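You operate a simulated robot arm through the tools that you are given. There is no shell and no other tool.

Carry out the task below with a simulated robot arm. There is one attempt and no reset: what you move stays moved.

## Task
Start the belt at medium speed.
Fine: close the tail guard first, then switch on and set the speed lever before you press Start. The handwheels, grease knobs, gates and chute flap stay as they are.
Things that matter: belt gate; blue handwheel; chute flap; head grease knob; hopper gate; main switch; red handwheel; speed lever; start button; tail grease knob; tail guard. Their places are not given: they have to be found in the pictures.

The check looks at the end state, three seconds after you hand in, the way a careful person would. Anything else that was tipped, shoved, dropped, spilled or broken makes it a failure.

## Robot
A 7-joint arm with a fingered hand, fixed in place. Base frame: the origin is on the floor under the middle of its stand, x ahead of it, y to its left, z up. Lengths are in cm, angles in rad, forces in N, time in s.
It reaches about 133.3 cm from its shoulder. Its first joint turns from -1.204 to 3.002 rad. Payload 5 kg.
The tool frame sits at the grasp point between the pads (the TCP): z along the fingers, y along the line on which they close. The tips reach 3.2 cm beyond it. The gripper opens to 16 cm; its body begins 8.9 cm behind the TCP. The gripper is a hand of 3 fingers: y runs from the thumb to the fingers, the wrist lies at [0, 0, -25.2] in the tool frame, and closing takes about 1.5 s.
Orientation is that of the tool frame in the base frame, as a unit quaternion [x, y, z, w]. With the fingers straight down and closing along the base's y, the tool's x points along the base's -x, its y along +y and its z along -z.

## Interface
- The arm moves only by the tool drive_tool. Its argument "series" is a list of rows, each a list of 7 numbers: the shift along the base's x, y, z in cm, then the turn, a rotation vector about the base's x, y, z in rad, then the closure in counts, from 0 (fully open) to 255 (shut). In form: [[tx, ty, tz, rx, ry, rz, hand], ...]. A call has 1 to 20 rows; each row shifts and turns the commanded pose from where the row before left it. A row lasts 0.2 s, in which the tool goes at most 5 cm and 0.15 rad; a call with a longer step from one row to the next is refused whole, and so is a gripper value outside its range. A pose out of reach is approached as far as the arm can. The call stops where the force on the tool passes 50 N (or 10 N more than at its start, if that is more) or the arm is blocked; 0.2 s more then pass. Each finger travels about 10.8 cm/s and halts on what it meets, pressing with about 25 N; the grip force reading is that of the motor and also rises with nothing between the fingers. The clock runs only during rows and for 0.2 s after the last one: add rows that do not move to give the fingers time. The reply holds the time, the measured pose of the TCP, the force on the tool along the base axes, the opening and the grip force, in the units named above and with some noise, with the torque about the TCP (base axes, N m) and any sound that the robot's microphone picked up.
- Cameras (640 x 400 px; columns grow to the right, rows downward): "scene" is fixed at [5.15, 65.02, 165.21]; the picture's right is [-0.72, -0.70, 0.00], its down [-0.24, 0.25, -0.94] and it looks along [0.65, -0.67, -0.35] (base axes); focal length 328 px, centre (320, 200). "wrist" rides on the gripper at [6.5, -0.4, -11.6] in the tool frame; the picture's right is [0.06, 1.00, 0.00], its down [-0.87, 0.05, -0.49] and it looks along [-0.49, 0.03, 0.87] (tool axes); focal length 261 px, centre (320, 200).
- snapshot(camera): a new picture of that camera. No time passes.
- raise_lower(by): slides the trunk up (or, below 0, down) by that many cm; the arm rides with it, the base frame stays. It gives what a move gives, with no picture.
- set_grasp(shape): the hand has 3 fingers and takes this shape, open, in about a second: jaw (thumb against the fingers, like two jaws); tri (thumb and two fingers); tip (a fingertip pinch); poke (one finger out to press); point (the index stretched); flat (the hand flat); cup (the hand cupped); fist (a fist). The gripper value then closes the fingers along that shape, each until it touches; the sizes above hold for jaw. It gives what a move gives, with no picture.
- measure_at(camera, pixels): for up to 12 pixels [column, row] of the newest picture of that camera ("zoom" is the newest enlarged one), the place [x, y, z] in the base frame of the surface seen there, good to about 0.2 cm. No time passes.
- enlarge(camera, box): a new picture of the part [left, top, right, bottom] of that camera's present view, enlarged. No time passes.
- finish_job(): hands the job in; it is judged then, once.

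Unless the task says otherwise, let go and move clear before handing in.

The tools are called as name(argument=value, ...) on one line, values as JSON. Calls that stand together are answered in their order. drive_tool: Moves the arm, as the interface text tells. Its arguments: {"type":"object","properties":{"series":{"type":"array","items":{"type":"array","items":{"type":"number"}}}},"required":["series"]} The other tools are called the same way: raise_lower (by) moves the trunk up or down; set_grasp (shape) gives the hand a shape; snapshot (camera) takes a picture; measure_at (camera, pixels) gives the place of the surface under pixels of a picture; enlarge (camera, box) takes an enlarged picture of a part of a camera's view; finish_job () hands the job in.

At the start:

```text
time_s: 0.0
eef_pos: [61.48, -12.93, 157.74]
orientation: [0.0, 1.0, 0.0, -0.001]
wrist_force: [0.1, -0.2, -0.7]
moment: [-0.02, -0.03, -0.03]
opening: 15.99
finger_force: 0.1
shape: jaw
trunk travel left (down, up): [-85.0, 9.0]
```

scene: 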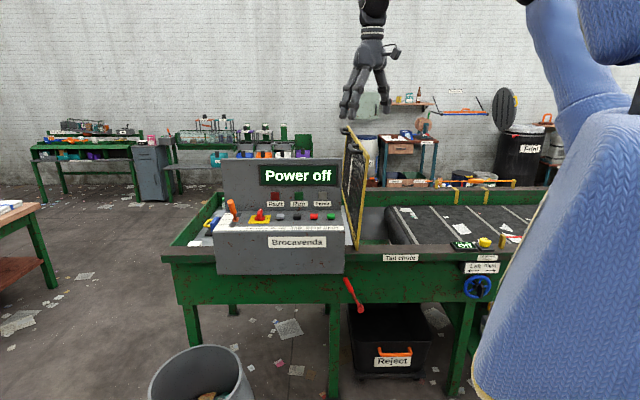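
wrist: 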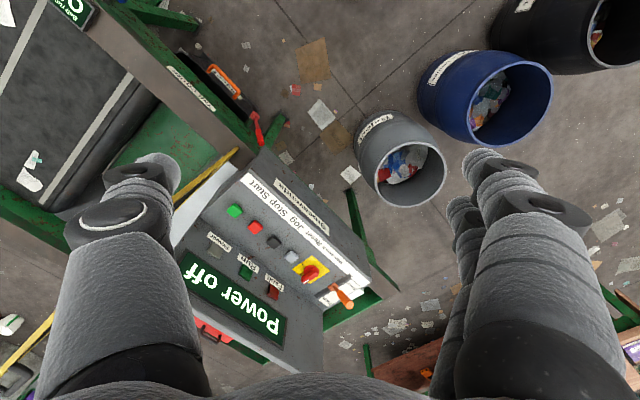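

The scene shows a control console (around 220-345, 155-275) reading "Power off", and a yellow-framed guard standing upright near (352, 190). I'll enlarge these areas to identify the controls.

enlarge(camera="scene", box=[200, 140, 360, 280])

enlarge(camera="scene", box=[320, 110, 540, 320])

enlarge(camera="wrist", box=[160, 130, 380, 370])

```text
2.86 times, centred on (280, 210) of scene
```

zoom: 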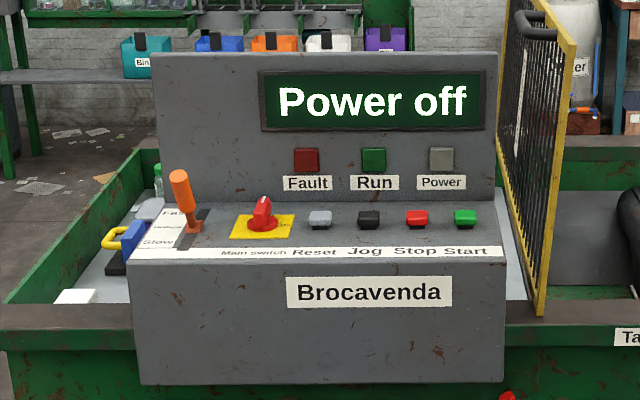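

```text
1.90 times, centred on (430, 215) of scene
```

zoom: 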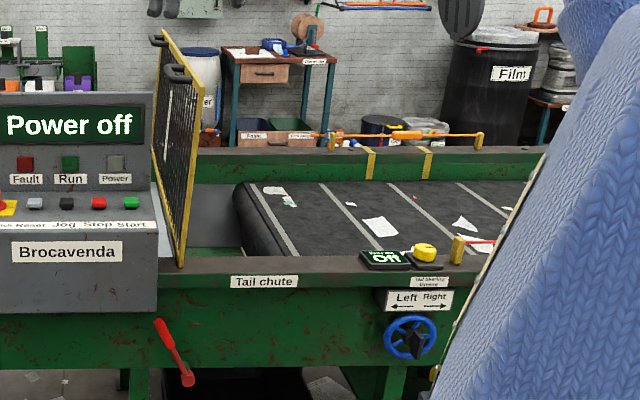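

```text
1.67 times, centred on (270, 250) of wrist
```

zoom: 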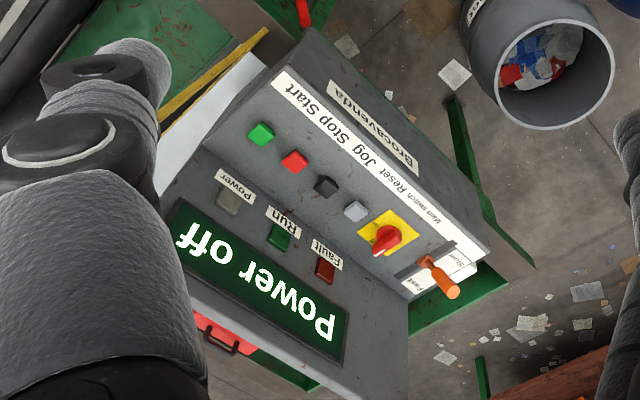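

The orange lever (232, 210), red rotary main switch (261, 217) and button row are on the console, and the yellow mesh guard stands upright. I'll measure places on the console and guard.

enlarge(camera="scene", box=[320, 110, 420, 280])

measure_at(camera="scene", pixels=[[345, 128], [368, 150], [354, 245], [343, 200], [231, 205], [233, 217], [261, 211], [280, 216], [297, 217], [314, 216], [331, 216], [400, 257]])

measure_at(camera="wrist", pixels=[[342, 299], [310, 272], [291, 256], [273, 241], [254, 227], [234, 211], [237, 150], [180, 192], [205, 170], [130, 80], [150, 140], [350, 282]])

```text
2.35 times, centred on (370, 195) of scene
```

zoom: 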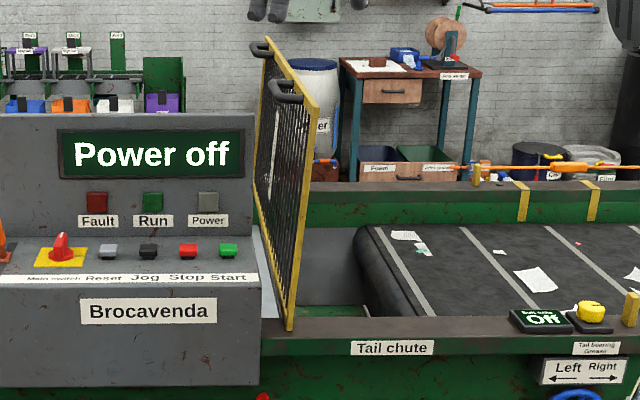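

```text
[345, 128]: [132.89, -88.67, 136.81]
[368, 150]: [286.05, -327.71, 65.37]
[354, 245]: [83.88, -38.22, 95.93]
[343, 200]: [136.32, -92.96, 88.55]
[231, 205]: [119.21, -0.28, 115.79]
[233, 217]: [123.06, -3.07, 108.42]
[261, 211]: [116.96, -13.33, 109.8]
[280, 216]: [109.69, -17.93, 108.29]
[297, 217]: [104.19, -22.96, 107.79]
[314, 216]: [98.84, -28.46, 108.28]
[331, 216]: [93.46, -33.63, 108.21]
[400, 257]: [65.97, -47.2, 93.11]
```

```text
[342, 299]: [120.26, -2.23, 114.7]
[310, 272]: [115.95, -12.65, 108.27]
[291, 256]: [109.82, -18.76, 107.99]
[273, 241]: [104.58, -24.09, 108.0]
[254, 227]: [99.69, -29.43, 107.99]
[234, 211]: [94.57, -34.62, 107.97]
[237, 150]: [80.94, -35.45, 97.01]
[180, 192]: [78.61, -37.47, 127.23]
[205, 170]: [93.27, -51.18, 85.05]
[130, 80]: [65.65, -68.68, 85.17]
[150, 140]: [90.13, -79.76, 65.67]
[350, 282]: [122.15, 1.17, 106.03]
```

The console's row of buttons runs along about (-0.715, -0.70) and the guard's near-bottom corner is at (83.9, -38.2, 95.9). I'll zoom in closer on the guard for its corners, handles and hinge.

enlarge(camera="scene", box=[325, 120, 385, 160])

enlarge(camera="scene", box=[325, 200, 405, 260])

enlarge(camera="wrist", box=[100, 100, 260, 240])

```text
10.00 times, centred on (355, 140) of scene
```

zoom: 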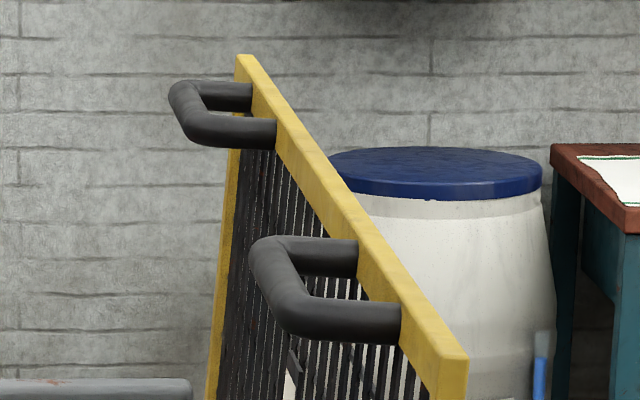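

```text
6.67 times, centred on (365, 230) of scene
```

zoom: 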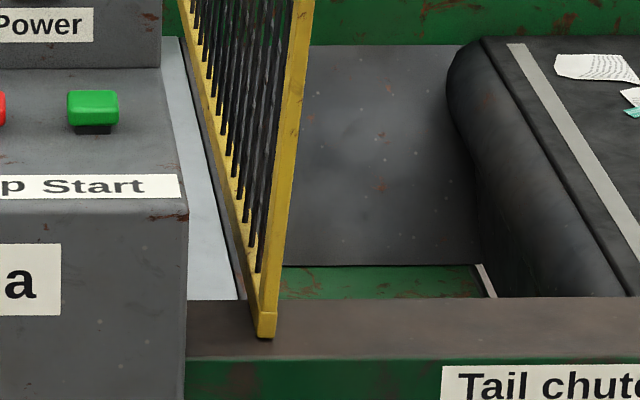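

```text
2.86 times, centred on (180, 170) of wrist
```

zoom: 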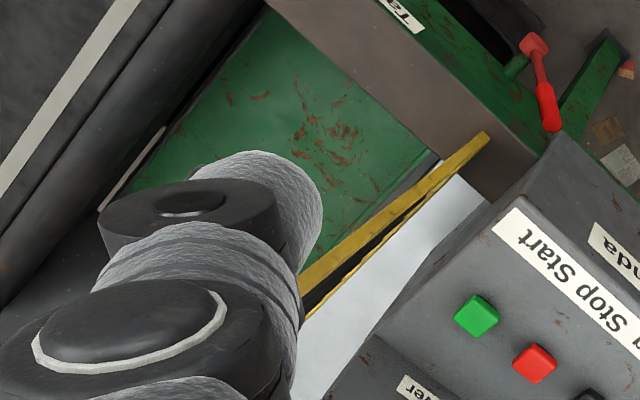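

The near handle is at about scene (353, 150), the far one at (341, 131); the guard's hinge is along its bottom, near the console side. I'll measure the handles, the top corners and the console features with fractional pixels.

measure_at(camera="scene", pixels=[[353, 150], [349.7, 146], [357, 145.7], [362, 152.3], [366.5, 155], [348, 128], [356, 139], [343.5, 132.8], [341.3, 131], [356.5, 248], [369, 159], [346, 190]])

measure_at(camera="scene", pixels=[[345, 250], [343, 232], [340, 215], [375, 250], [395, 245], [400, 210], [420, 240], [365, 262], [351, 205], [410, 225], [385, 220], [350, 285]])

```text
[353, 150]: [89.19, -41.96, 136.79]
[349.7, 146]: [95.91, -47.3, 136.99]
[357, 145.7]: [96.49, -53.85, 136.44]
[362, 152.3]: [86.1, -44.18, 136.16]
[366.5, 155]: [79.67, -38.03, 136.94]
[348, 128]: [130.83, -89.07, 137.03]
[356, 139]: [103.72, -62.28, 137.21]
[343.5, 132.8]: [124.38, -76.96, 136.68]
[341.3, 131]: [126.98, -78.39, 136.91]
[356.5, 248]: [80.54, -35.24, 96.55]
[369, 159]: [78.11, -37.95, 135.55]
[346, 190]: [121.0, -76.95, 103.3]
```

```text
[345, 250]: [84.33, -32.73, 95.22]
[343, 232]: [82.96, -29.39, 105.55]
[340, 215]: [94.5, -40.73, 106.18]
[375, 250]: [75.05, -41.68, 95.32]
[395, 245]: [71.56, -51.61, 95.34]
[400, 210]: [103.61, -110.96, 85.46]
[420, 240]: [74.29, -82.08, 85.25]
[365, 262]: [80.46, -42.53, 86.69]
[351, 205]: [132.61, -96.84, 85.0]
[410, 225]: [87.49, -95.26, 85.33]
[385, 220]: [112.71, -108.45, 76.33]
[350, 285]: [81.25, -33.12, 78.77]
```

The guard stands about 41 cm tall (z 96 to 137), hinged along its bottom and leaning slightly right; the console tops are at z≈108. I'll turn the hand to line up with the console (yaw −0.79) and move above it for closer wrist views.

drive_tool(series=[[2.9, 0.7, -0.5, 0, 0, -0.1, 0], [2.9, 0.7, -0.5, 0, 0, -0.1, 0], [2.9, 0.7, -0.5, 0, 0, -0.1, 0], [2.9, 0.7, -0.5, 0, 0, -0.1, 0], [2.9, 0.7, -0.5, 0, 0, -0.1, 0], [2.9, 0.7, -0.5, 0, 0, -0.1, 0], [2.9, 0.7, -0.5, 0, 0, -0.1, 0], [2.9, 0.7, -0.5, 0, 0, -0.09, 0], [2.9, 0.7, -0.5, 0, 0, 0, 0], [2.9, 0.7, -0.5, 0, 0, 0, 0]])

snapshot(camera="wrist")

snapshot(camera="scene")

```text
time_s: 2.2
eef_pos: [90.63, -5.98, 152.74]
orientation: [0.386, 0.922, 0.0, -0.002]
wrist_force: [0.2, -0.1, -0.4]
moment: [-0.01, 0.06, -0.03]
opening: 15.98
finger_force: 0.1
shape: jaw
trunk travel left (down, up): [-85.0, 9.0]
```

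```text
taken
```

wrist: 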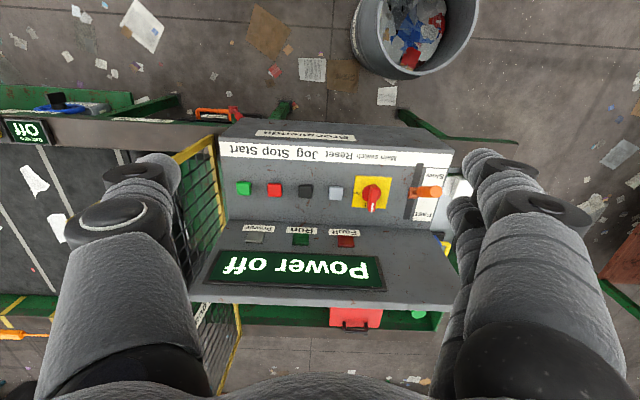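

```text
taken
```

scene: 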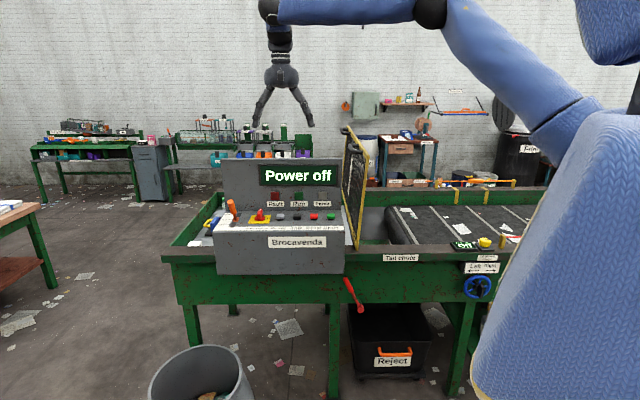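

The wrist view now shows the console cleanly: Start green (244, 188) to lever (425, 192), guard at (200, 230) at left. I'll enlarge the lever/switch area and the guard.

enlarge(camera="wrist", box=[330, 150, 470, 240])

enlarge(camera="wrist", box=[160, 120, 300, 360])

enlarge(camera="scene", box=[215, 190, 285, 235])

measure_at(camera="wrist", pixels=[[372, 193], [370, 208], [359, 207], [430, 190], [412, 192], [416, 172], [409, 215], [244, 188], [300, 236], [320, 298], [244, 158], [274, 190]])

```text
4.44 times, centred on (400, 195) of wrist
```

zoom: 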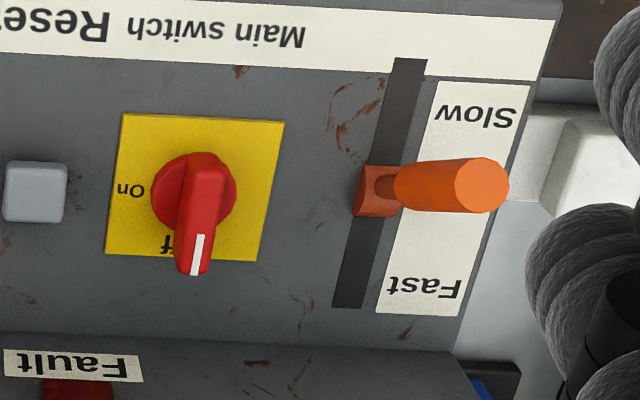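

```text
1.67 times, centred on (230, 240) of wrist
```

zoom: 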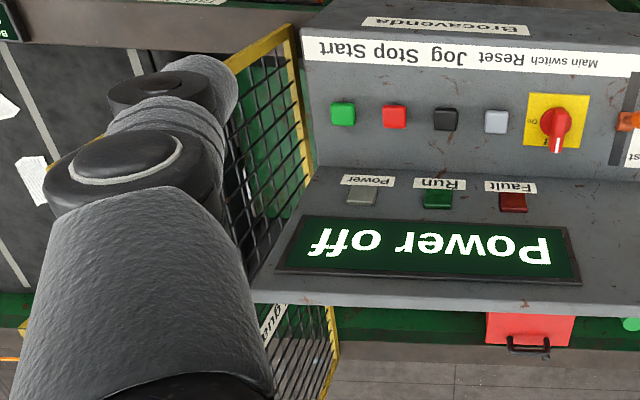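

```text
8.89 times, centred on (250, 212) of scene
```

zoom: 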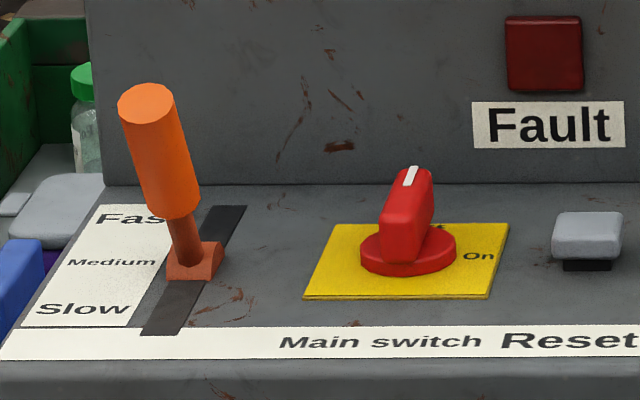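

```text
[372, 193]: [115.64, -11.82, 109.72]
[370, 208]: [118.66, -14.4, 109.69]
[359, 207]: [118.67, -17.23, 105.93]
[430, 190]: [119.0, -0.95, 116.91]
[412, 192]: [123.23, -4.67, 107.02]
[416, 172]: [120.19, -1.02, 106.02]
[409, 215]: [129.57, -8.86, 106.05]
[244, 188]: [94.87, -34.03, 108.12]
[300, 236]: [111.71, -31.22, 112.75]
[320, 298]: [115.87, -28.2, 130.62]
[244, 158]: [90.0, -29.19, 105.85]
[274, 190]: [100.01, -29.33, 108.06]
```

The lever hub sits mid-slot at r≈-84 with its handle leaning toward Slow; the main switch pointer is at Off with On to the right. I'll first do the guard: close the fingers into a pusher and move to the console side of the near handle (x 98, y −39), staying above everything.

drive_tool(series=[[0.96, -4.1, 0, 0, 0, 0, 255], [0.96, -4.1, 0, 0, 0, 0, 255], [0.96, -4.1, 0, 0, 0, 0, 255], [0.96, -4.1, 0, 0, 0, 0, 255], [0.96, -4.1, -0.5, 0, 0, 0, 255], [0.96, -4.1, -0.5, 0, 0, 0, 255], [0.96, -4.1, -0.5, 0, 0, 0, 255], [0.96, -4.1, -0.5, 0, 0, 0, 255], [0, 0, 0, 0, 0, 0, 255]])

snapshot(camera="wrist")

snapshot(camera="scene")

```text
time_s: 4.2
eef_pos: [95.37, -37.87, 147.93]
orientation: [0.385, 0.923, 0.001, 0.004]
wrist_force: [0.1, -0.3, 0.7]
moment: [-0.04, 0.01, 0.0]
opening: 0.0
finger_force: 25.2
shape: jaw
out of reach, approached as far as the arm can: row 5, 6, 7, 8
trunk travel left (down, up): [-85.0, 9.0]
```

```text
taken
```

wrist: 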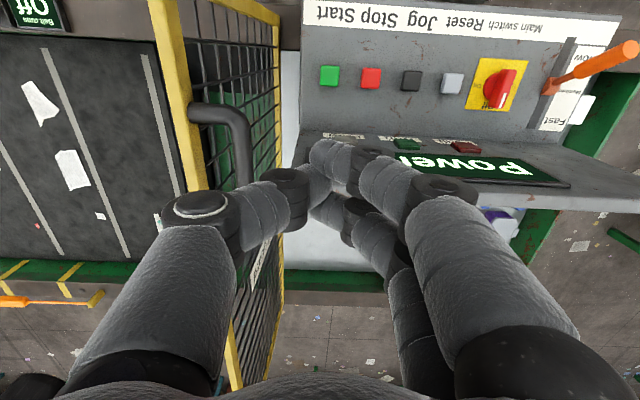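

```text
taken
```

scene: 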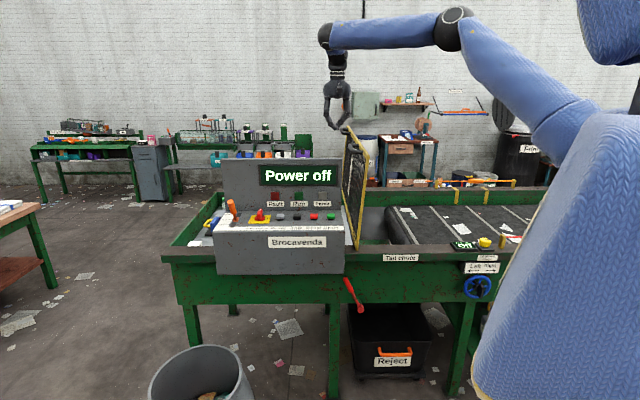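

The reach limit showed at height, but the closed fingertips (330, 190) are now left of the near handle (230, 130) as wanted. I'll go straight down to about z=136 and check.

drive_tool(series=[[0, 0, -3, 0, 0, 0, 255], [0, 0, -3, 0, 0, 0, 255], [0, 0, -3, 0, 0, 0, 255], [0, 0, -3, 0, 0, 0, 255], [0, 0, 0, 0, 0, 0, 255]])

snapshot(camera="wrist")

enlarge(camera="scene", box=[300, 60, 420, 180])

```text
time_s: 5.4
eef_pos: [95.34, -37.8, 136.22]
orientation: [0.385, 0.923, 0.0, 0.0]
wrist_force: [0.7, 0.5, -0.5]
moment: [-0.06, -0.02, 0.0]
opening: 0.0
finger_force: 24.9
shape: jaw
trunk travel left (down, up): [-85.0, 9.0]
```

```text
taken
```

wrist: 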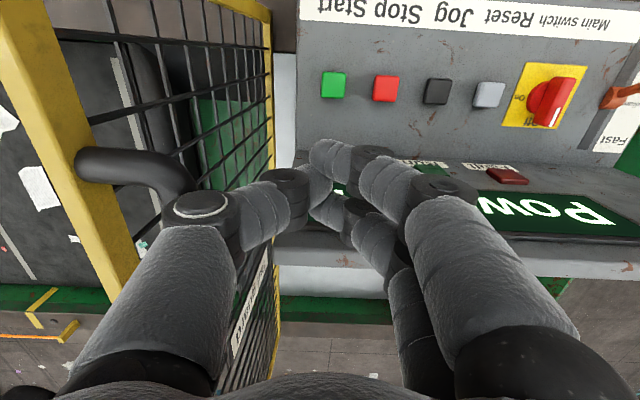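

```text
3.33 times, centred on (360, 120) of scene
```

zoom: 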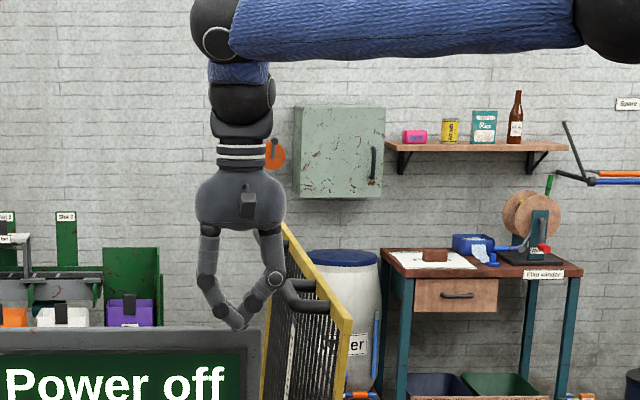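

The thumb knuckle (zoom 275, 278) is just left of the near handle's bar (290, 290). I'll push gently to the right along (−0.71, −0.71) and watch the force.

drive_tool(series=[[-0.71, -0.71, 0, 0, 0, 0, 255], [-0.71, -0.71, 0, 0, 0, 0, 255], [-0.71, -0.71, 0, 0, 0, 0, 255], [-0.71, -0.71, 0, 0, 0, 0, 255]])

enlarge(camera="scene", box=[300, 60, 420, 180])

```text
time_s: 6.4
eef_pos: [92.68, -40.71, 136.33]
orientation: [0.385, 0.923, 0.0, 0.001]
wrist_force: [1.1, 0.0, 4.5]
moment: [-0.09, 0.08, 0.0]
opening: 0.0
finger_force: 24.9
shape: jaw
trunk travel left (down, up): [-85.0, 9.0]
```

```text
3.33 times, centred on (360, 120) of scene
```

zoom: 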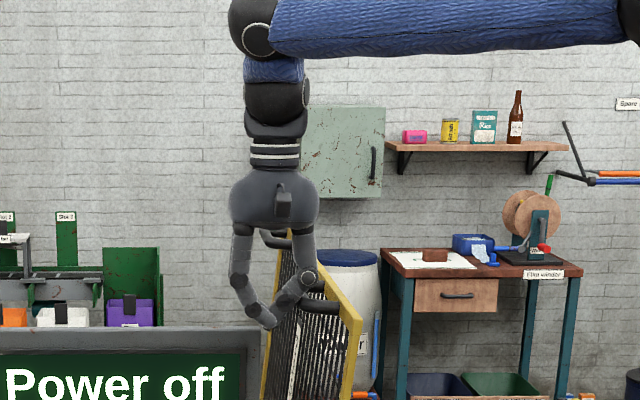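

The guard followed the push and stays where it is put (friction hinge, about 4.5 N). I'll continue along the arc about its hinge (r −32, z 96.5) in small steps.

drive_tool(series=[[-1.48, -1.48, 0, 0, 0, 0, 255], [-1.48, -1.48, 0, 0, 0, 0, 255], [-1.48, -1.48, -0.05, 0, 0, 0, 255], [-1.48, -1.48, -0.15, 0, 0, 0, 255], [-1.48, -1.48, -0.25, 0, 0, 0, 255], [-1.48, -1.48, -0.35, 0, 0, 0, 255]])

snapshot(camera="scene")

snapshot(camera="wrist")

```text
time_s: 7.8
eef_pos: [83.43, -49.71, 135.56]
orientation: [0.385, 0.923, 0.001, 0.0]
wrist_force: [0.9, -0.5, 0.9]
moment: [-0.03, -0.02, 0.04]
opening: 0.02
finger_force: 25.6
shape: jaw
trunk travel left (down, up): [-85.0, 9.0]
```

```text
taken
```

scene: 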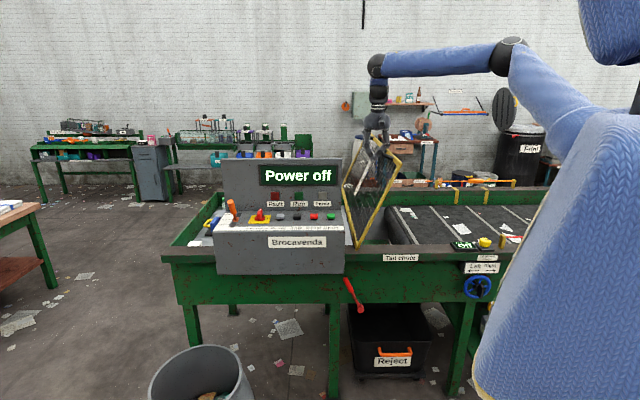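

```text
taken
```

wrist: 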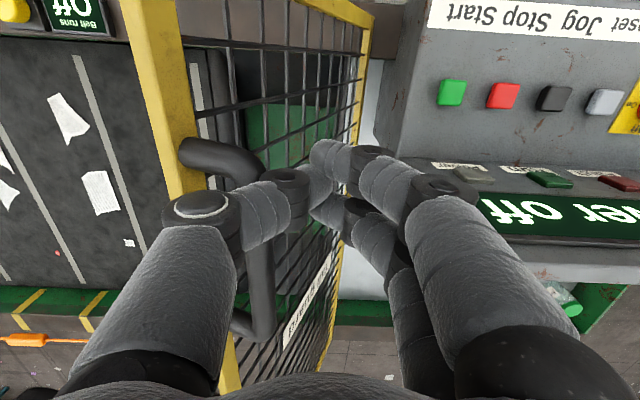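

The guard is now leaning about 25°. I'll zoom in to see the contact.

enlarge(camera="scene", box=[320, 90, 440, 260])

measure_at(camera="scene", pixels=[[404, 147], [398, 153], [357, 245], [371, 205], [402, 145]])

measure_at(camera="wrist", pixels=[[150, 60], [210, 155], [258, 290], [130, 20], [220, 150]])

```text
2.35 times, centred on (380, 175) of scene
```

zoom: 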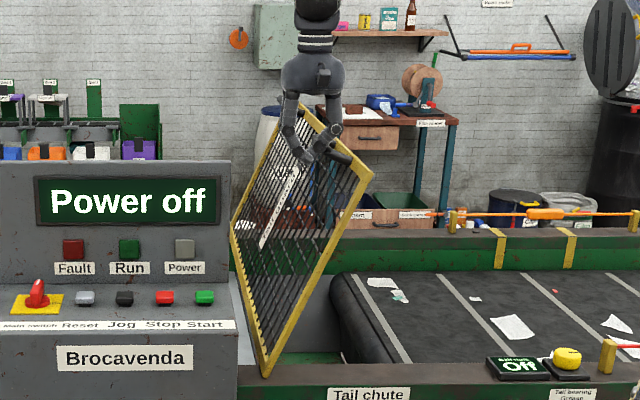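

```text
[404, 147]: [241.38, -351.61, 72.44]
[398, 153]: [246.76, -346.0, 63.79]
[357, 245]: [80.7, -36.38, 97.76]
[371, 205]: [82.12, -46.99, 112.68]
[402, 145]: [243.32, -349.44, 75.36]
```

```text
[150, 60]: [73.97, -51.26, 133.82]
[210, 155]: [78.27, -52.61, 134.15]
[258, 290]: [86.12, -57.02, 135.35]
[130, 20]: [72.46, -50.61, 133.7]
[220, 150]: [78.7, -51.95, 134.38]
```

The guard is at about 23° with light contact, staying put under friction. I'll continue the arc for another 30°.

drive_tool(series=[[-1.435, -1.435, -0.48, 0, 0, 0, 255], [-1.42, -1.42, -0.59, 0, 0, 0, 255], [-1.39, -1.39, -0.69, 0, 0, 0, 255], [-1.365, -1.365, -0.79, 0, 0, 0, 255], [-1.335, -1.335, -0.9, 0, 0, 0, 255], [-1.3, -1.3, -0.99, 0, 0, 0, 255], [-1.26, -1.26, -1.08, 0, 0, 0, 255], [-1.22, -1.22, -1.18, 0, 0, 0, 255], [-1.17, -1.17, -1.26, 0, 0, 0, 255], [-1.12, -1.12, -1.36, 0, 0, 0, 255]])

enlarge(camera="scene", box=[320, 90, 480, 260])

snapshot(camera="wrist")

```text
time_s: 10.0
eef_pos: [70.74, -62.58, 125.81]
orientation: [0.385, 0.923, 0.0, -0.001]
wrist_force: [0.4, 0.5, 0.6]
moment: [0.02, -0.01, -0.01]
opening: 0.0
finger_force: 25.2
shape: jaw
trunk travel left (down, up): [-85.0, 9.0]
```

```text
2.35 times, centred on (400, 175) of scene
```

zoom: 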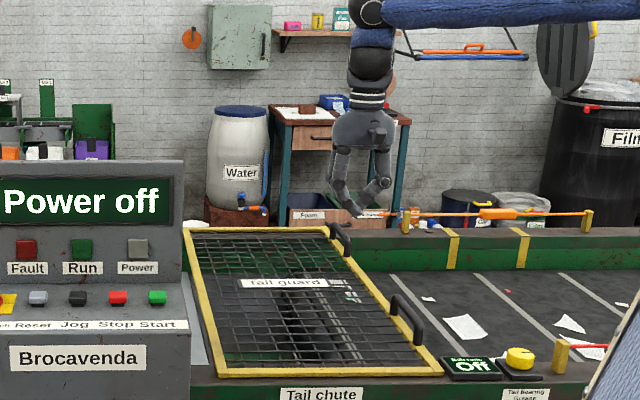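

```text
taken
```

wrist: 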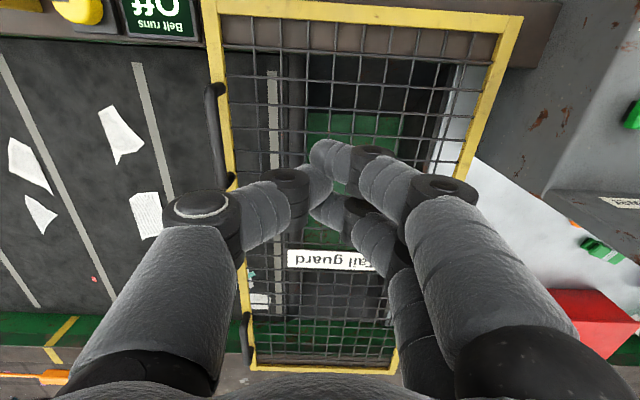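

The guard swung down by itself and now lies flat over the tail (zoom 185–440, 228–375). I'll check that it is level with its seat all around.

measure_at(camera="scene", pixels=[[356.5, 253.5], [400, 254], [428, 253], [346, 200], [385, 199], [407, 230], [413, 237], [390, 205]])

enlarge(camera="scene", box=[390, 200, 450, 265])

enlarge(camera="scene", box=[335, 190, 405, 265])

```text
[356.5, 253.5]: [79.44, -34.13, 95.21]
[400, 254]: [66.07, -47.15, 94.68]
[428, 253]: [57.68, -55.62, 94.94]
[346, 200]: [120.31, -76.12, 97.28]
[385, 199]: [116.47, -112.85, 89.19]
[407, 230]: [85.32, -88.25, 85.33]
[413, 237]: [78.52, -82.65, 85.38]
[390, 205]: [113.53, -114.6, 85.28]
```

```text
6.15 times, centred on (420, 232) of scene
```

zoom: 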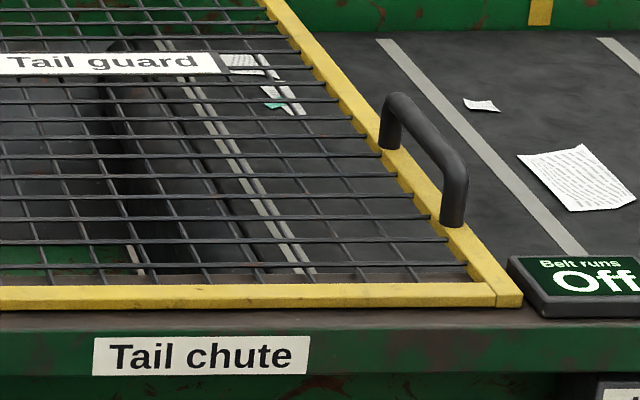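

```text
5.33 times, centred on (370, 228) of scene
```

zoom: 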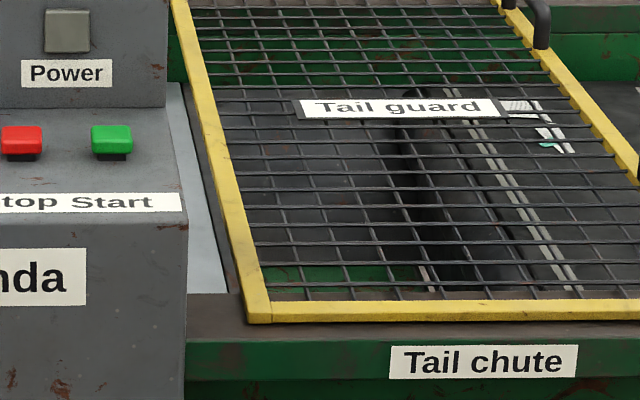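

The guard looks flat; I'll measure its rail heights on the hinge and free sides to be sure.

measure_at(camera="scene", pixels=[[449, 246.5], [442, 239], [425, 218], [418, 208.5], [420, 248], [380, 247.5], [357, 244], [347, 213]])

measure_at(camera="wrist", pixels=[[213, 60], [232, 150], [490, 90], [370, 18], [250, 340], [320, 365], [215, 120]])

```text
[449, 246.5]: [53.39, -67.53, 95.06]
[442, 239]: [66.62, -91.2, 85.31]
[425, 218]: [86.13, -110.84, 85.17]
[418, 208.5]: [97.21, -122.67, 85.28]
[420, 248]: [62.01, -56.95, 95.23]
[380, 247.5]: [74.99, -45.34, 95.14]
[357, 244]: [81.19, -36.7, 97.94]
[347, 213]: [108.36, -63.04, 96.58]
```

```text
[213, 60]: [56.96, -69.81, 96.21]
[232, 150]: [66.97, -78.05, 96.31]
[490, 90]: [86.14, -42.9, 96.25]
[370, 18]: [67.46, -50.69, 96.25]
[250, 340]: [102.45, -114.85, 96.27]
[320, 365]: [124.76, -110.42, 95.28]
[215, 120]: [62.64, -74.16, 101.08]
```

The guard lies level (z 96.2–96.3 on all rails): closed. Next the main switch, but reach is a concern, so I'll lift clear and look at where the robot's shoulder is.

drive_tool(series=[[0, 0, 4, 0, 0, 0, 255], [0, 0, 4, 0, 0, 0, 255], [0, 0, 4, 0, 0, 0, 255], [1.5, 1.5, 4, 0, 0, 0, 255], [1.5, 2.5, 2, 0, 0, 0, 255], [1.5, 4, 0, 0, 0, 0, 255], [2, 4, 0, 0, 0, 0, 255], [2, 4, 0, 0, 0, 0, 200], [2, 4, 0, 0, 0, 0, 150], [2, 4, 0, 0, 0, 0, 150], [2, 4, 0, 0, 0, 0, 150], [2, 4, 0, 0, 0, 0, 150], [2, 4, 0, 0, 0, 0, 150]])

snapshot(camera="scene")

snapshot(camera="wrist")

measure_at(camera="scene", pixels=[[560, 120], [600, 110], [620, 60], [600, 200], [580, 100], [540, 80], [510, 45], [450, 15], [420, 15], [620, 30]])

```text
time_s: 12.8
eef_pos: [90.71, -25.03, 142.04]
orientation: [0.385, 0.923, 0.0, -0.001]
wrist_force: [-0.1, 0.2, 0.4]
moment: [-0.05, 0.02, 0.01]
opening: 6.54
finger_force: 0.0
shape: jaw
out of reach, approached as far as the arm can: row 3, 4
trunk travel left (down, up): [-85.0, 9.0]
```

```text
taken
```

scene: 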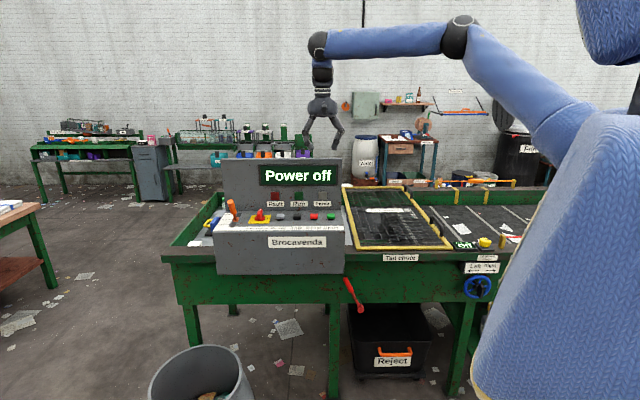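

```text
taken
```

wrist: 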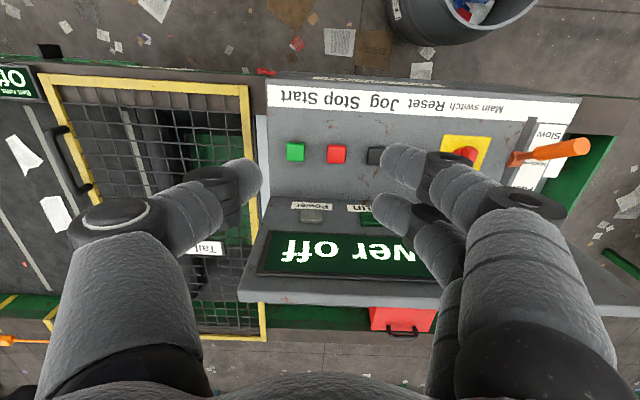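

```text
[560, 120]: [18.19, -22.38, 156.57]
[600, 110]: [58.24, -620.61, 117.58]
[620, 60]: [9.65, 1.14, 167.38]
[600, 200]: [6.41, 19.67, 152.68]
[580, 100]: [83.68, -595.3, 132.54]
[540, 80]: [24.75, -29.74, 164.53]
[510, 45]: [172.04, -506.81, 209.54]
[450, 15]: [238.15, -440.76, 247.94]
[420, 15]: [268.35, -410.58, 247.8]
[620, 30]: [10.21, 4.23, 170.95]
```

The hand is clear above the console and nothing else has moved. I'll switch the hand to the "poke" shape and see where the extended finger ends up relative to the TCP.

set_grasp(shape="poke")

snapshot(camera="wrist")

enlarge(camera="scene", box=[260, 20, 380, 180])

```text
time_s: 13.7
eef_pos: [90.66, -25.21, 142.35]
orientation: [0.385, 0.923, 0.0, -0.001]
wrist_force: [0.5, 0.1, 0.9]
moment: [0.04, -0.02, 0.0]
opening: 0.0
finger_force: 0.1
shape: poke
trunk travel left (down, up): [-85.0, 9.0]
```

```text
taken
```

wrist: 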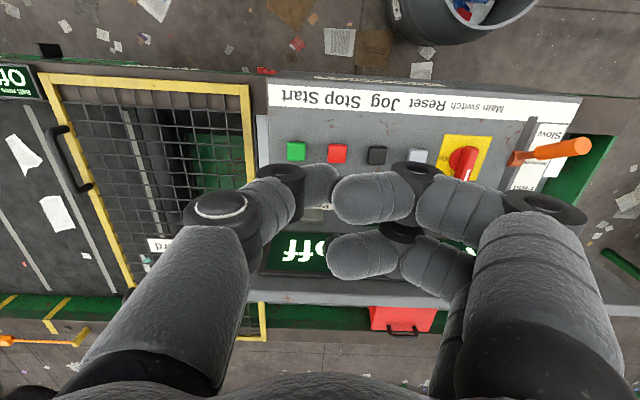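

```text
2.50 times, centred on (320, 100) of scene
```

zoom: 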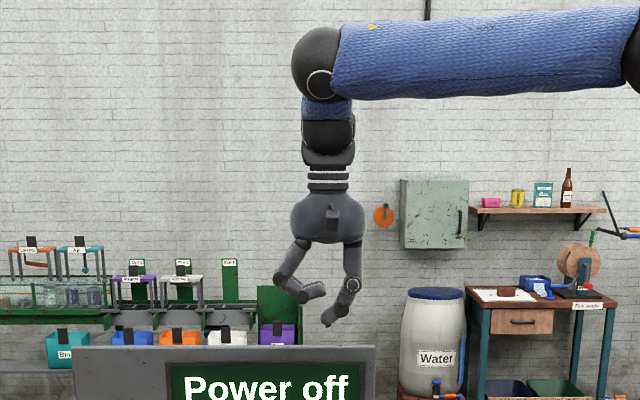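

In poke the thumb tip sits about 2.6–3 cm below the TCP with two curled fingers beside it. I'll compare with "point" before choosing.

set_grasp(shape="point")

snapshot(camera="wrist")

enlarge(camera="scene", box=[260, 20, 380, 180])

```text
time_s: 14.6
eef_pos: [90.67, -25.15, 142.12]
orientation: [0.385, 0.923, 0.0, -0.001]
wrist_force: [-0.6, -0.1, 0.4]
moment: [-0.03, 0.0, 0.04]
opening: 0.0
finger_force: 0.0
shape: point
trunk travel left (down, up): [-85.0, 9.0]
```

```text
taken
```

wrist: 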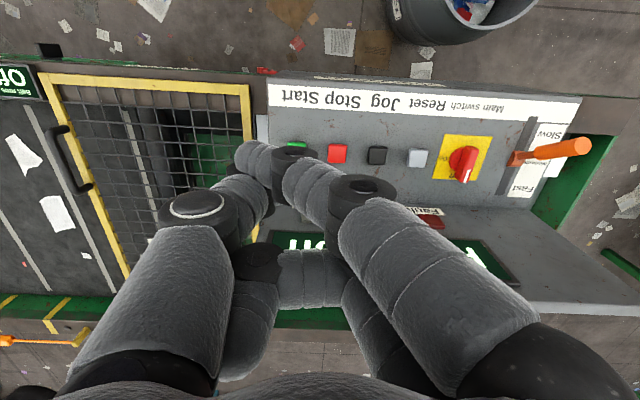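

```text
2.50 times, centred on (320, 100) of scene
```

zoom: 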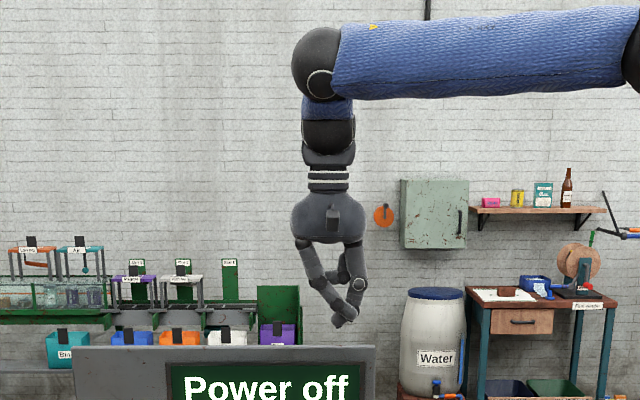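

Poke (thumb extended) is clearer for pressing; point looks bent. I'll go back to poke, and get close views of the knob and lever from here.

set_grasp(shape="poke")

enlarge(camera="wrist", box=[390, 95, 610, 225])

measure_at(camera="zoom", pixels=[[185, 185], [225, 160], [208, 200], [240, 235], [165, 175], [260, 130], [385, 180], [545, 150], [415, 90], [355, 270], [430, 190], [480, 165]])

```text
time_s: 15.5
eef_pos: [90.75, -25.18, 142.22]
orientation: [0.385, 0.923, 0.0, -0.001]
wrist_force: [-0.7, 0.1, 0.5]
moment: [-0.02, 0.02, 0.01]
opening: 0.01
finger_force: 0.1
shape: poke
trunk travel left (down, up): [-85.0, 9.0]
```

```text
2.91 times, centred on (500, 160) of wrist
```

zoom: 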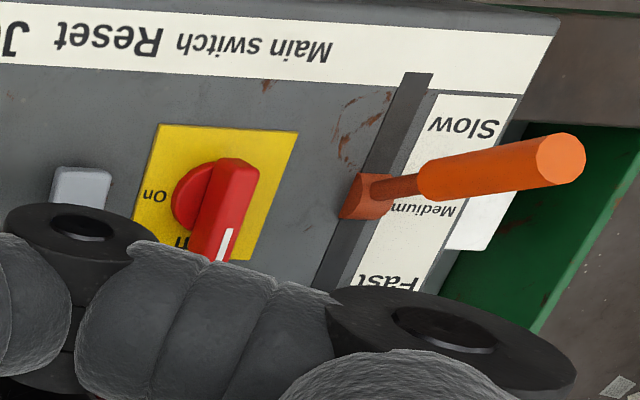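

```text
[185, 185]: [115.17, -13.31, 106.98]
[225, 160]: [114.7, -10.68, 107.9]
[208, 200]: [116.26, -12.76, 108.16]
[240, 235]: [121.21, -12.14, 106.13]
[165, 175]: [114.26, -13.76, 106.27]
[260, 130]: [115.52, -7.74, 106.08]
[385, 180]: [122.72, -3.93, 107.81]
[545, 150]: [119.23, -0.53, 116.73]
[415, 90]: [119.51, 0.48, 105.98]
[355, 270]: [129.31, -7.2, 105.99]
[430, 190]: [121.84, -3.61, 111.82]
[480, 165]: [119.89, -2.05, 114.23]
```

The lever hub is at d≈90 level with the "Medium" label and the handle leans toward Slow, so it is a pivoting lever. I'll measure the poke finger's surface points to know where its tip is.

snapshot(camera="wrist")

enlarge(camera="wrist", box=[230, 130, 450, 290])

measure_at(camera="wrist", pixels=[[325, 172], [335, 180], [325, 200], [310, 185], [285, 185], [222, 205], [370, 200], [420, 170], [360, 255], [545, 205], [410, 232]])

enlarge(camera="scene", box=[295, 100, 355, 160])

```text
taken
```

wrist: 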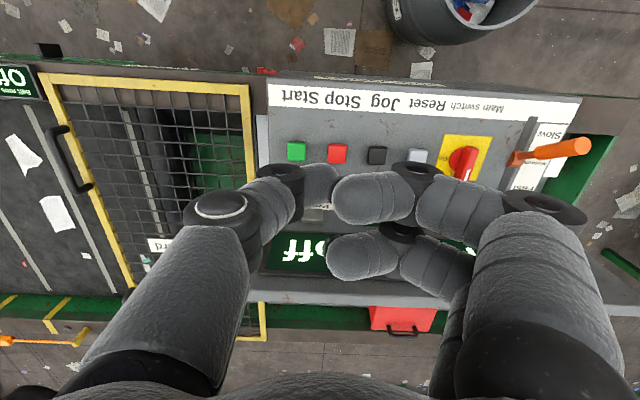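

```text
2.50 times, centred on (340, 210) of wrist
```

zoom: 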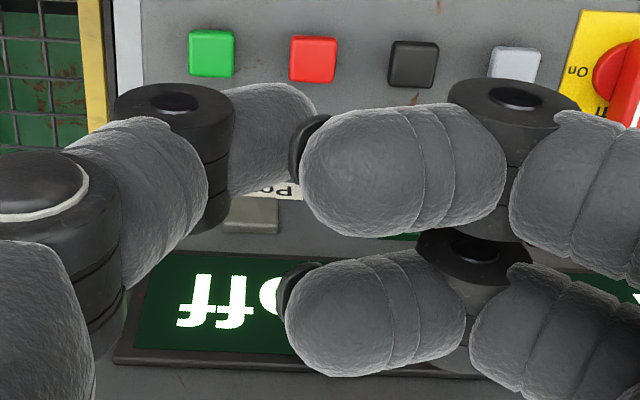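

```text
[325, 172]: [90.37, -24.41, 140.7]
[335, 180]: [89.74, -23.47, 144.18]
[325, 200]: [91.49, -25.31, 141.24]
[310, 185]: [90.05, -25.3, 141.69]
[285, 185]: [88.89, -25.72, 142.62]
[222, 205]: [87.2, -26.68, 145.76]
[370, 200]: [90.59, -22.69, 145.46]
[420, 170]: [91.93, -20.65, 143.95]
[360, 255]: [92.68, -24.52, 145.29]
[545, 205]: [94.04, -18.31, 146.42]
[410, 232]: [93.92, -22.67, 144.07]
```

```text
6.67 times, centred on (325, 130) of scene
```

zoom: 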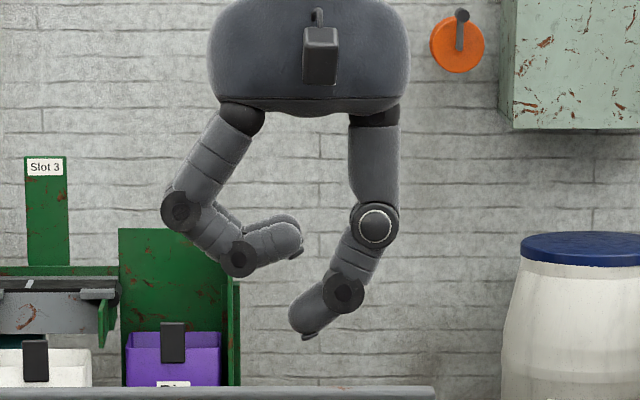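

The poke tip sits about 3 cm below the TCP, leaning left. I'll test how far out the arm reaches over the console with the hand vertical, staying above everything (z≥122 for the tip).

drive_tool(series=[[3, 2, -2, 0, 0, 0, 0], [3, 2, -2, 0, 0, 0, 0], [3, 2, -2, 0, 0, 0, 0], [3, 2, -2, 0, 0, 0, 0], [3, 2, -2, 0, 0, 0, 0], [3, 2, -2, 0, 0, 0, 0], [3, 2, -2, 0, 0, 0, 0]])

snapshot(camera="scene")

snapshot(camera="wrist")

```text
time_s: 17.1
eef_pos: [105.74, -10.87, 129.52]
orientation: [0.385, 0.923, -0.001, 0.0]
wrist_force: [0.4, -0.7, 0.0]
moment: [0.01, 0.0, 0.01]
opening: 0.0
finger_force: 0.0
shape: poke
out of reach, approached as far as the arm can: row 5, 6, 7
trunk travel left (down, up): [-85.0, 9.0]
```

```text
taken
```

scene: 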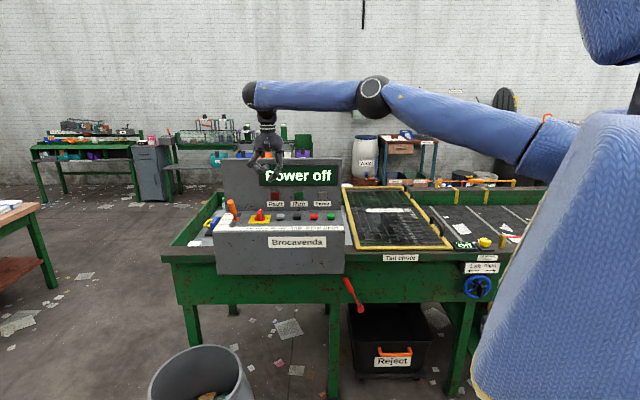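

```text
taken
```

wrist: 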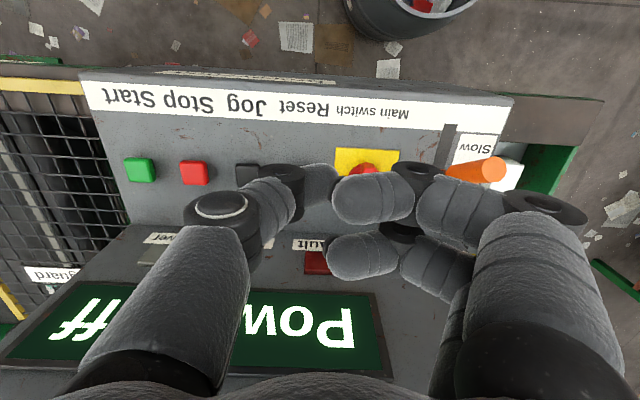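

With the hand vertical the arm is nearly straight at (105.7, −10.9, 129.5), so I need to tilt the hand or change trunk height. I'll measure points along the arm to locate its shoulder.

measure_at(camera="scene", pixels=[[590, 135], [565, 140], [540, 150], [500, 130], [450, 118], [400, 105], [371, 97], [310, 95], [262, 95], [250, 97], [268, 118], [267, 140]])

```text
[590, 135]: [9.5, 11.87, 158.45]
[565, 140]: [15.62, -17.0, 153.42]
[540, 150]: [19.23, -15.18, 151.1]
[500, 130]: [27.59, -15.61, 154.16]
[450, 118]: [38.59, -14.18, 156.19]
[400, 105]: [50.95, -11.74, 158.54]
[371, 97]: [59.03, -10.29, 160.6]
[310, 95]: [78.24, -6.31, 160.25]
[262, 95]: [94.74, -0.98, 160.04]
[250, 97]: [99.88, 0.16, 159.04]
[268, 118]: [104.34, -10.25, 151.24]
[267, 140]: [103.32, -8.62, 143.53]
```

The shoulder is around (0, −20, 150), so I need to tilt the hand outward about 28° for the knob. Plan: with the thumb tip, push the knob's near "tail" leftward (clockwise turn toward On). First I back off slightly, undo the yaw and tilt the hand toward +x.

drive_tool(series=[[-1.5, 0, 0, 0, 0, 0.131, 0], [-1.5, 0, 0, 0, 0, 0.131, 0], [-1.5, 0, 0, 0, 0, 0.131, 0], [-1.5, 0, 0, 0, 0, 0.131, 0], [-1.5, 0, 0, 0, 0, 0.131, 0], [-1.5, 0, 0, 0, 0, 0.131, 0], [0, 0, 0, 0, -0.1225, 0, 0], [0, 0, 0, 0, -0.1225, 0, 0], [0, 0, 0, 0, -0.1225, 0, 0], [0, 0, 0, 0, -0.1225, 0, 0]])

snapshot(camera="wrist")

enlarge(camera="scene", box=[180, 70, 380, 240])

```text
time_s: 19.3
eef_pos: [96.91, -11.36, 129.61]
orientation: [0.002, 0.97, 0.0, 0.243]
wrist_force: [0.5, -0.2, 0.4]
moment: [0.02, 0.07, 0.0]
opening: 0.01
finger_force: 0.1
shape: poke
trunk travel left (down, up): [-85.0, 9.0]
```

```text
taken
```

wrist: 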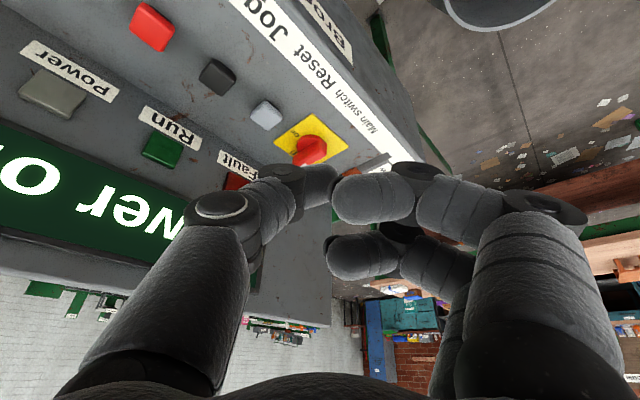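

```text
2.35 times, centred on (280, 155) of scene
```

zoom: 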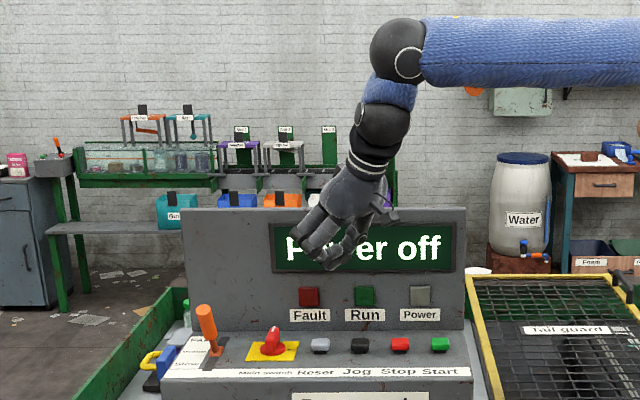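

The hand is tilted and clear. I'll zoom on the hand to verify the thumb tip is the lowest point.

enlarge(camera="scene", box=[250, 120, 330, 200])

measure_at(camera="zoom", pixels=[[245, 330], [235, 345], [280, 310], [180, 300], [190, 330]])

measure_at(camera="wrist", pixels=[[313, 142], [308, 158], [304, 140], [268, 112], [348, 183], [320, 185], [370, 200]])

```text
5.00 times, centred on (290, 160) of scene
```

zoom: 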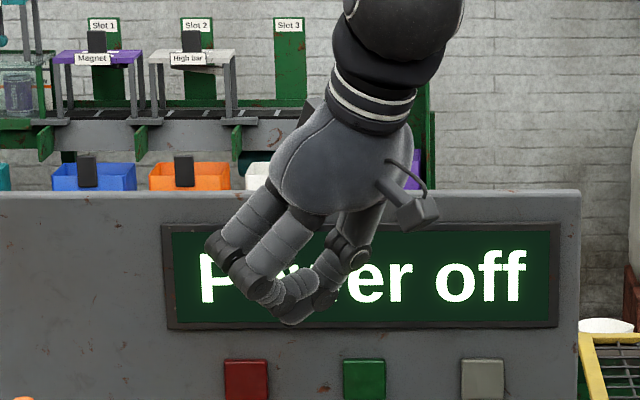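

```text
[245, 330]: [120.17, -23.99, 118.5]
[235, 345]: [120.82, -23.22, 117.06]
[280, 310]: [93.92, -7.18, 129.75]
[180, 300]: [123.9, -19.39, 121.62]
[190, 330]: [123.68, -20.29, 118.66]
```

```text
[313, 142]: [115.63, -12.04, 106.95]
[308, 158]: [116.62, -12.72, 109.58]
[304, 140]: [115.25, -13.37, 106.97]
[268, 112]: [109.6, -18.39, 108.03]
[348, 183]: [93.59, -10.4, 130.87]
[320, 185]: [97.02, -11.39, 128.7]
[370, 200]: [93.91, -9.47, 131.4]
```

The tilted hand is fine and the knob ridge top is confirmed near (116.6, −12.7, 109.6). I'll approach to a point above and to the right of the knob's near tail, then check with the wrist camera.

drive_tool(series=[[2.52, -0.37, -2.6, 0, 0, 0, 0], [2.52, -0.37, -2.6, 0, 0, 0, 0], [2.52, -0.37, -2.6, 0, 0, 0, 0], [2.52, -0.37, -2.6, 0, 0, 0, 0], [2.52, -0.37, -2.6, 0, 0, 0, 0], [2.52, -0.37, -2.6, 0, 0, 0, 0]])

snapshot(camera="wrist")

enlarge(camera="scene", box=[220, 160, 320, 240])

```text
time_s: 20.7
eef_pos: [112.12, -13.31, 113.86]
orientation: [0.001, 0.97, 0.0, 0.242]
wrist_force: [-0.2, 0.2, -0.4]
moment: [-0.01, 0.04, 0.03]
opening: 0.02
finger_force: 0.1
shape: poke
trunk travel left (down, up): [-85.0, 9.0]
```

```text
taken
```

wrist: 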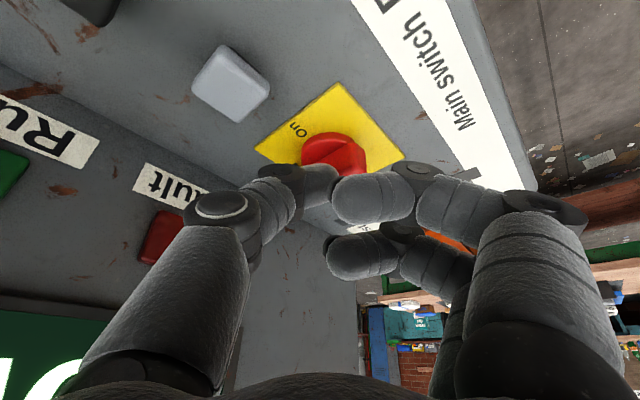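

```text
5.00 times, centred on (270, 200) of scene
```

zoom: 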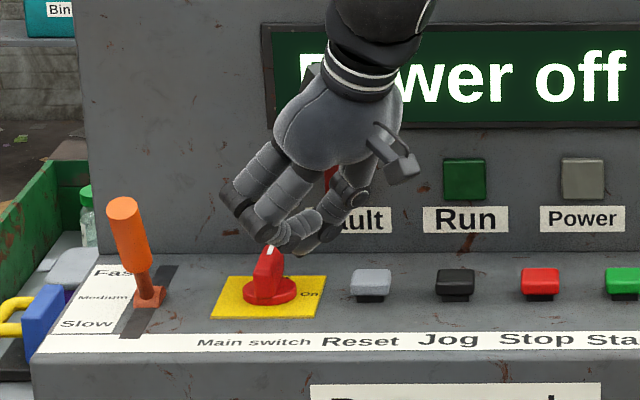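

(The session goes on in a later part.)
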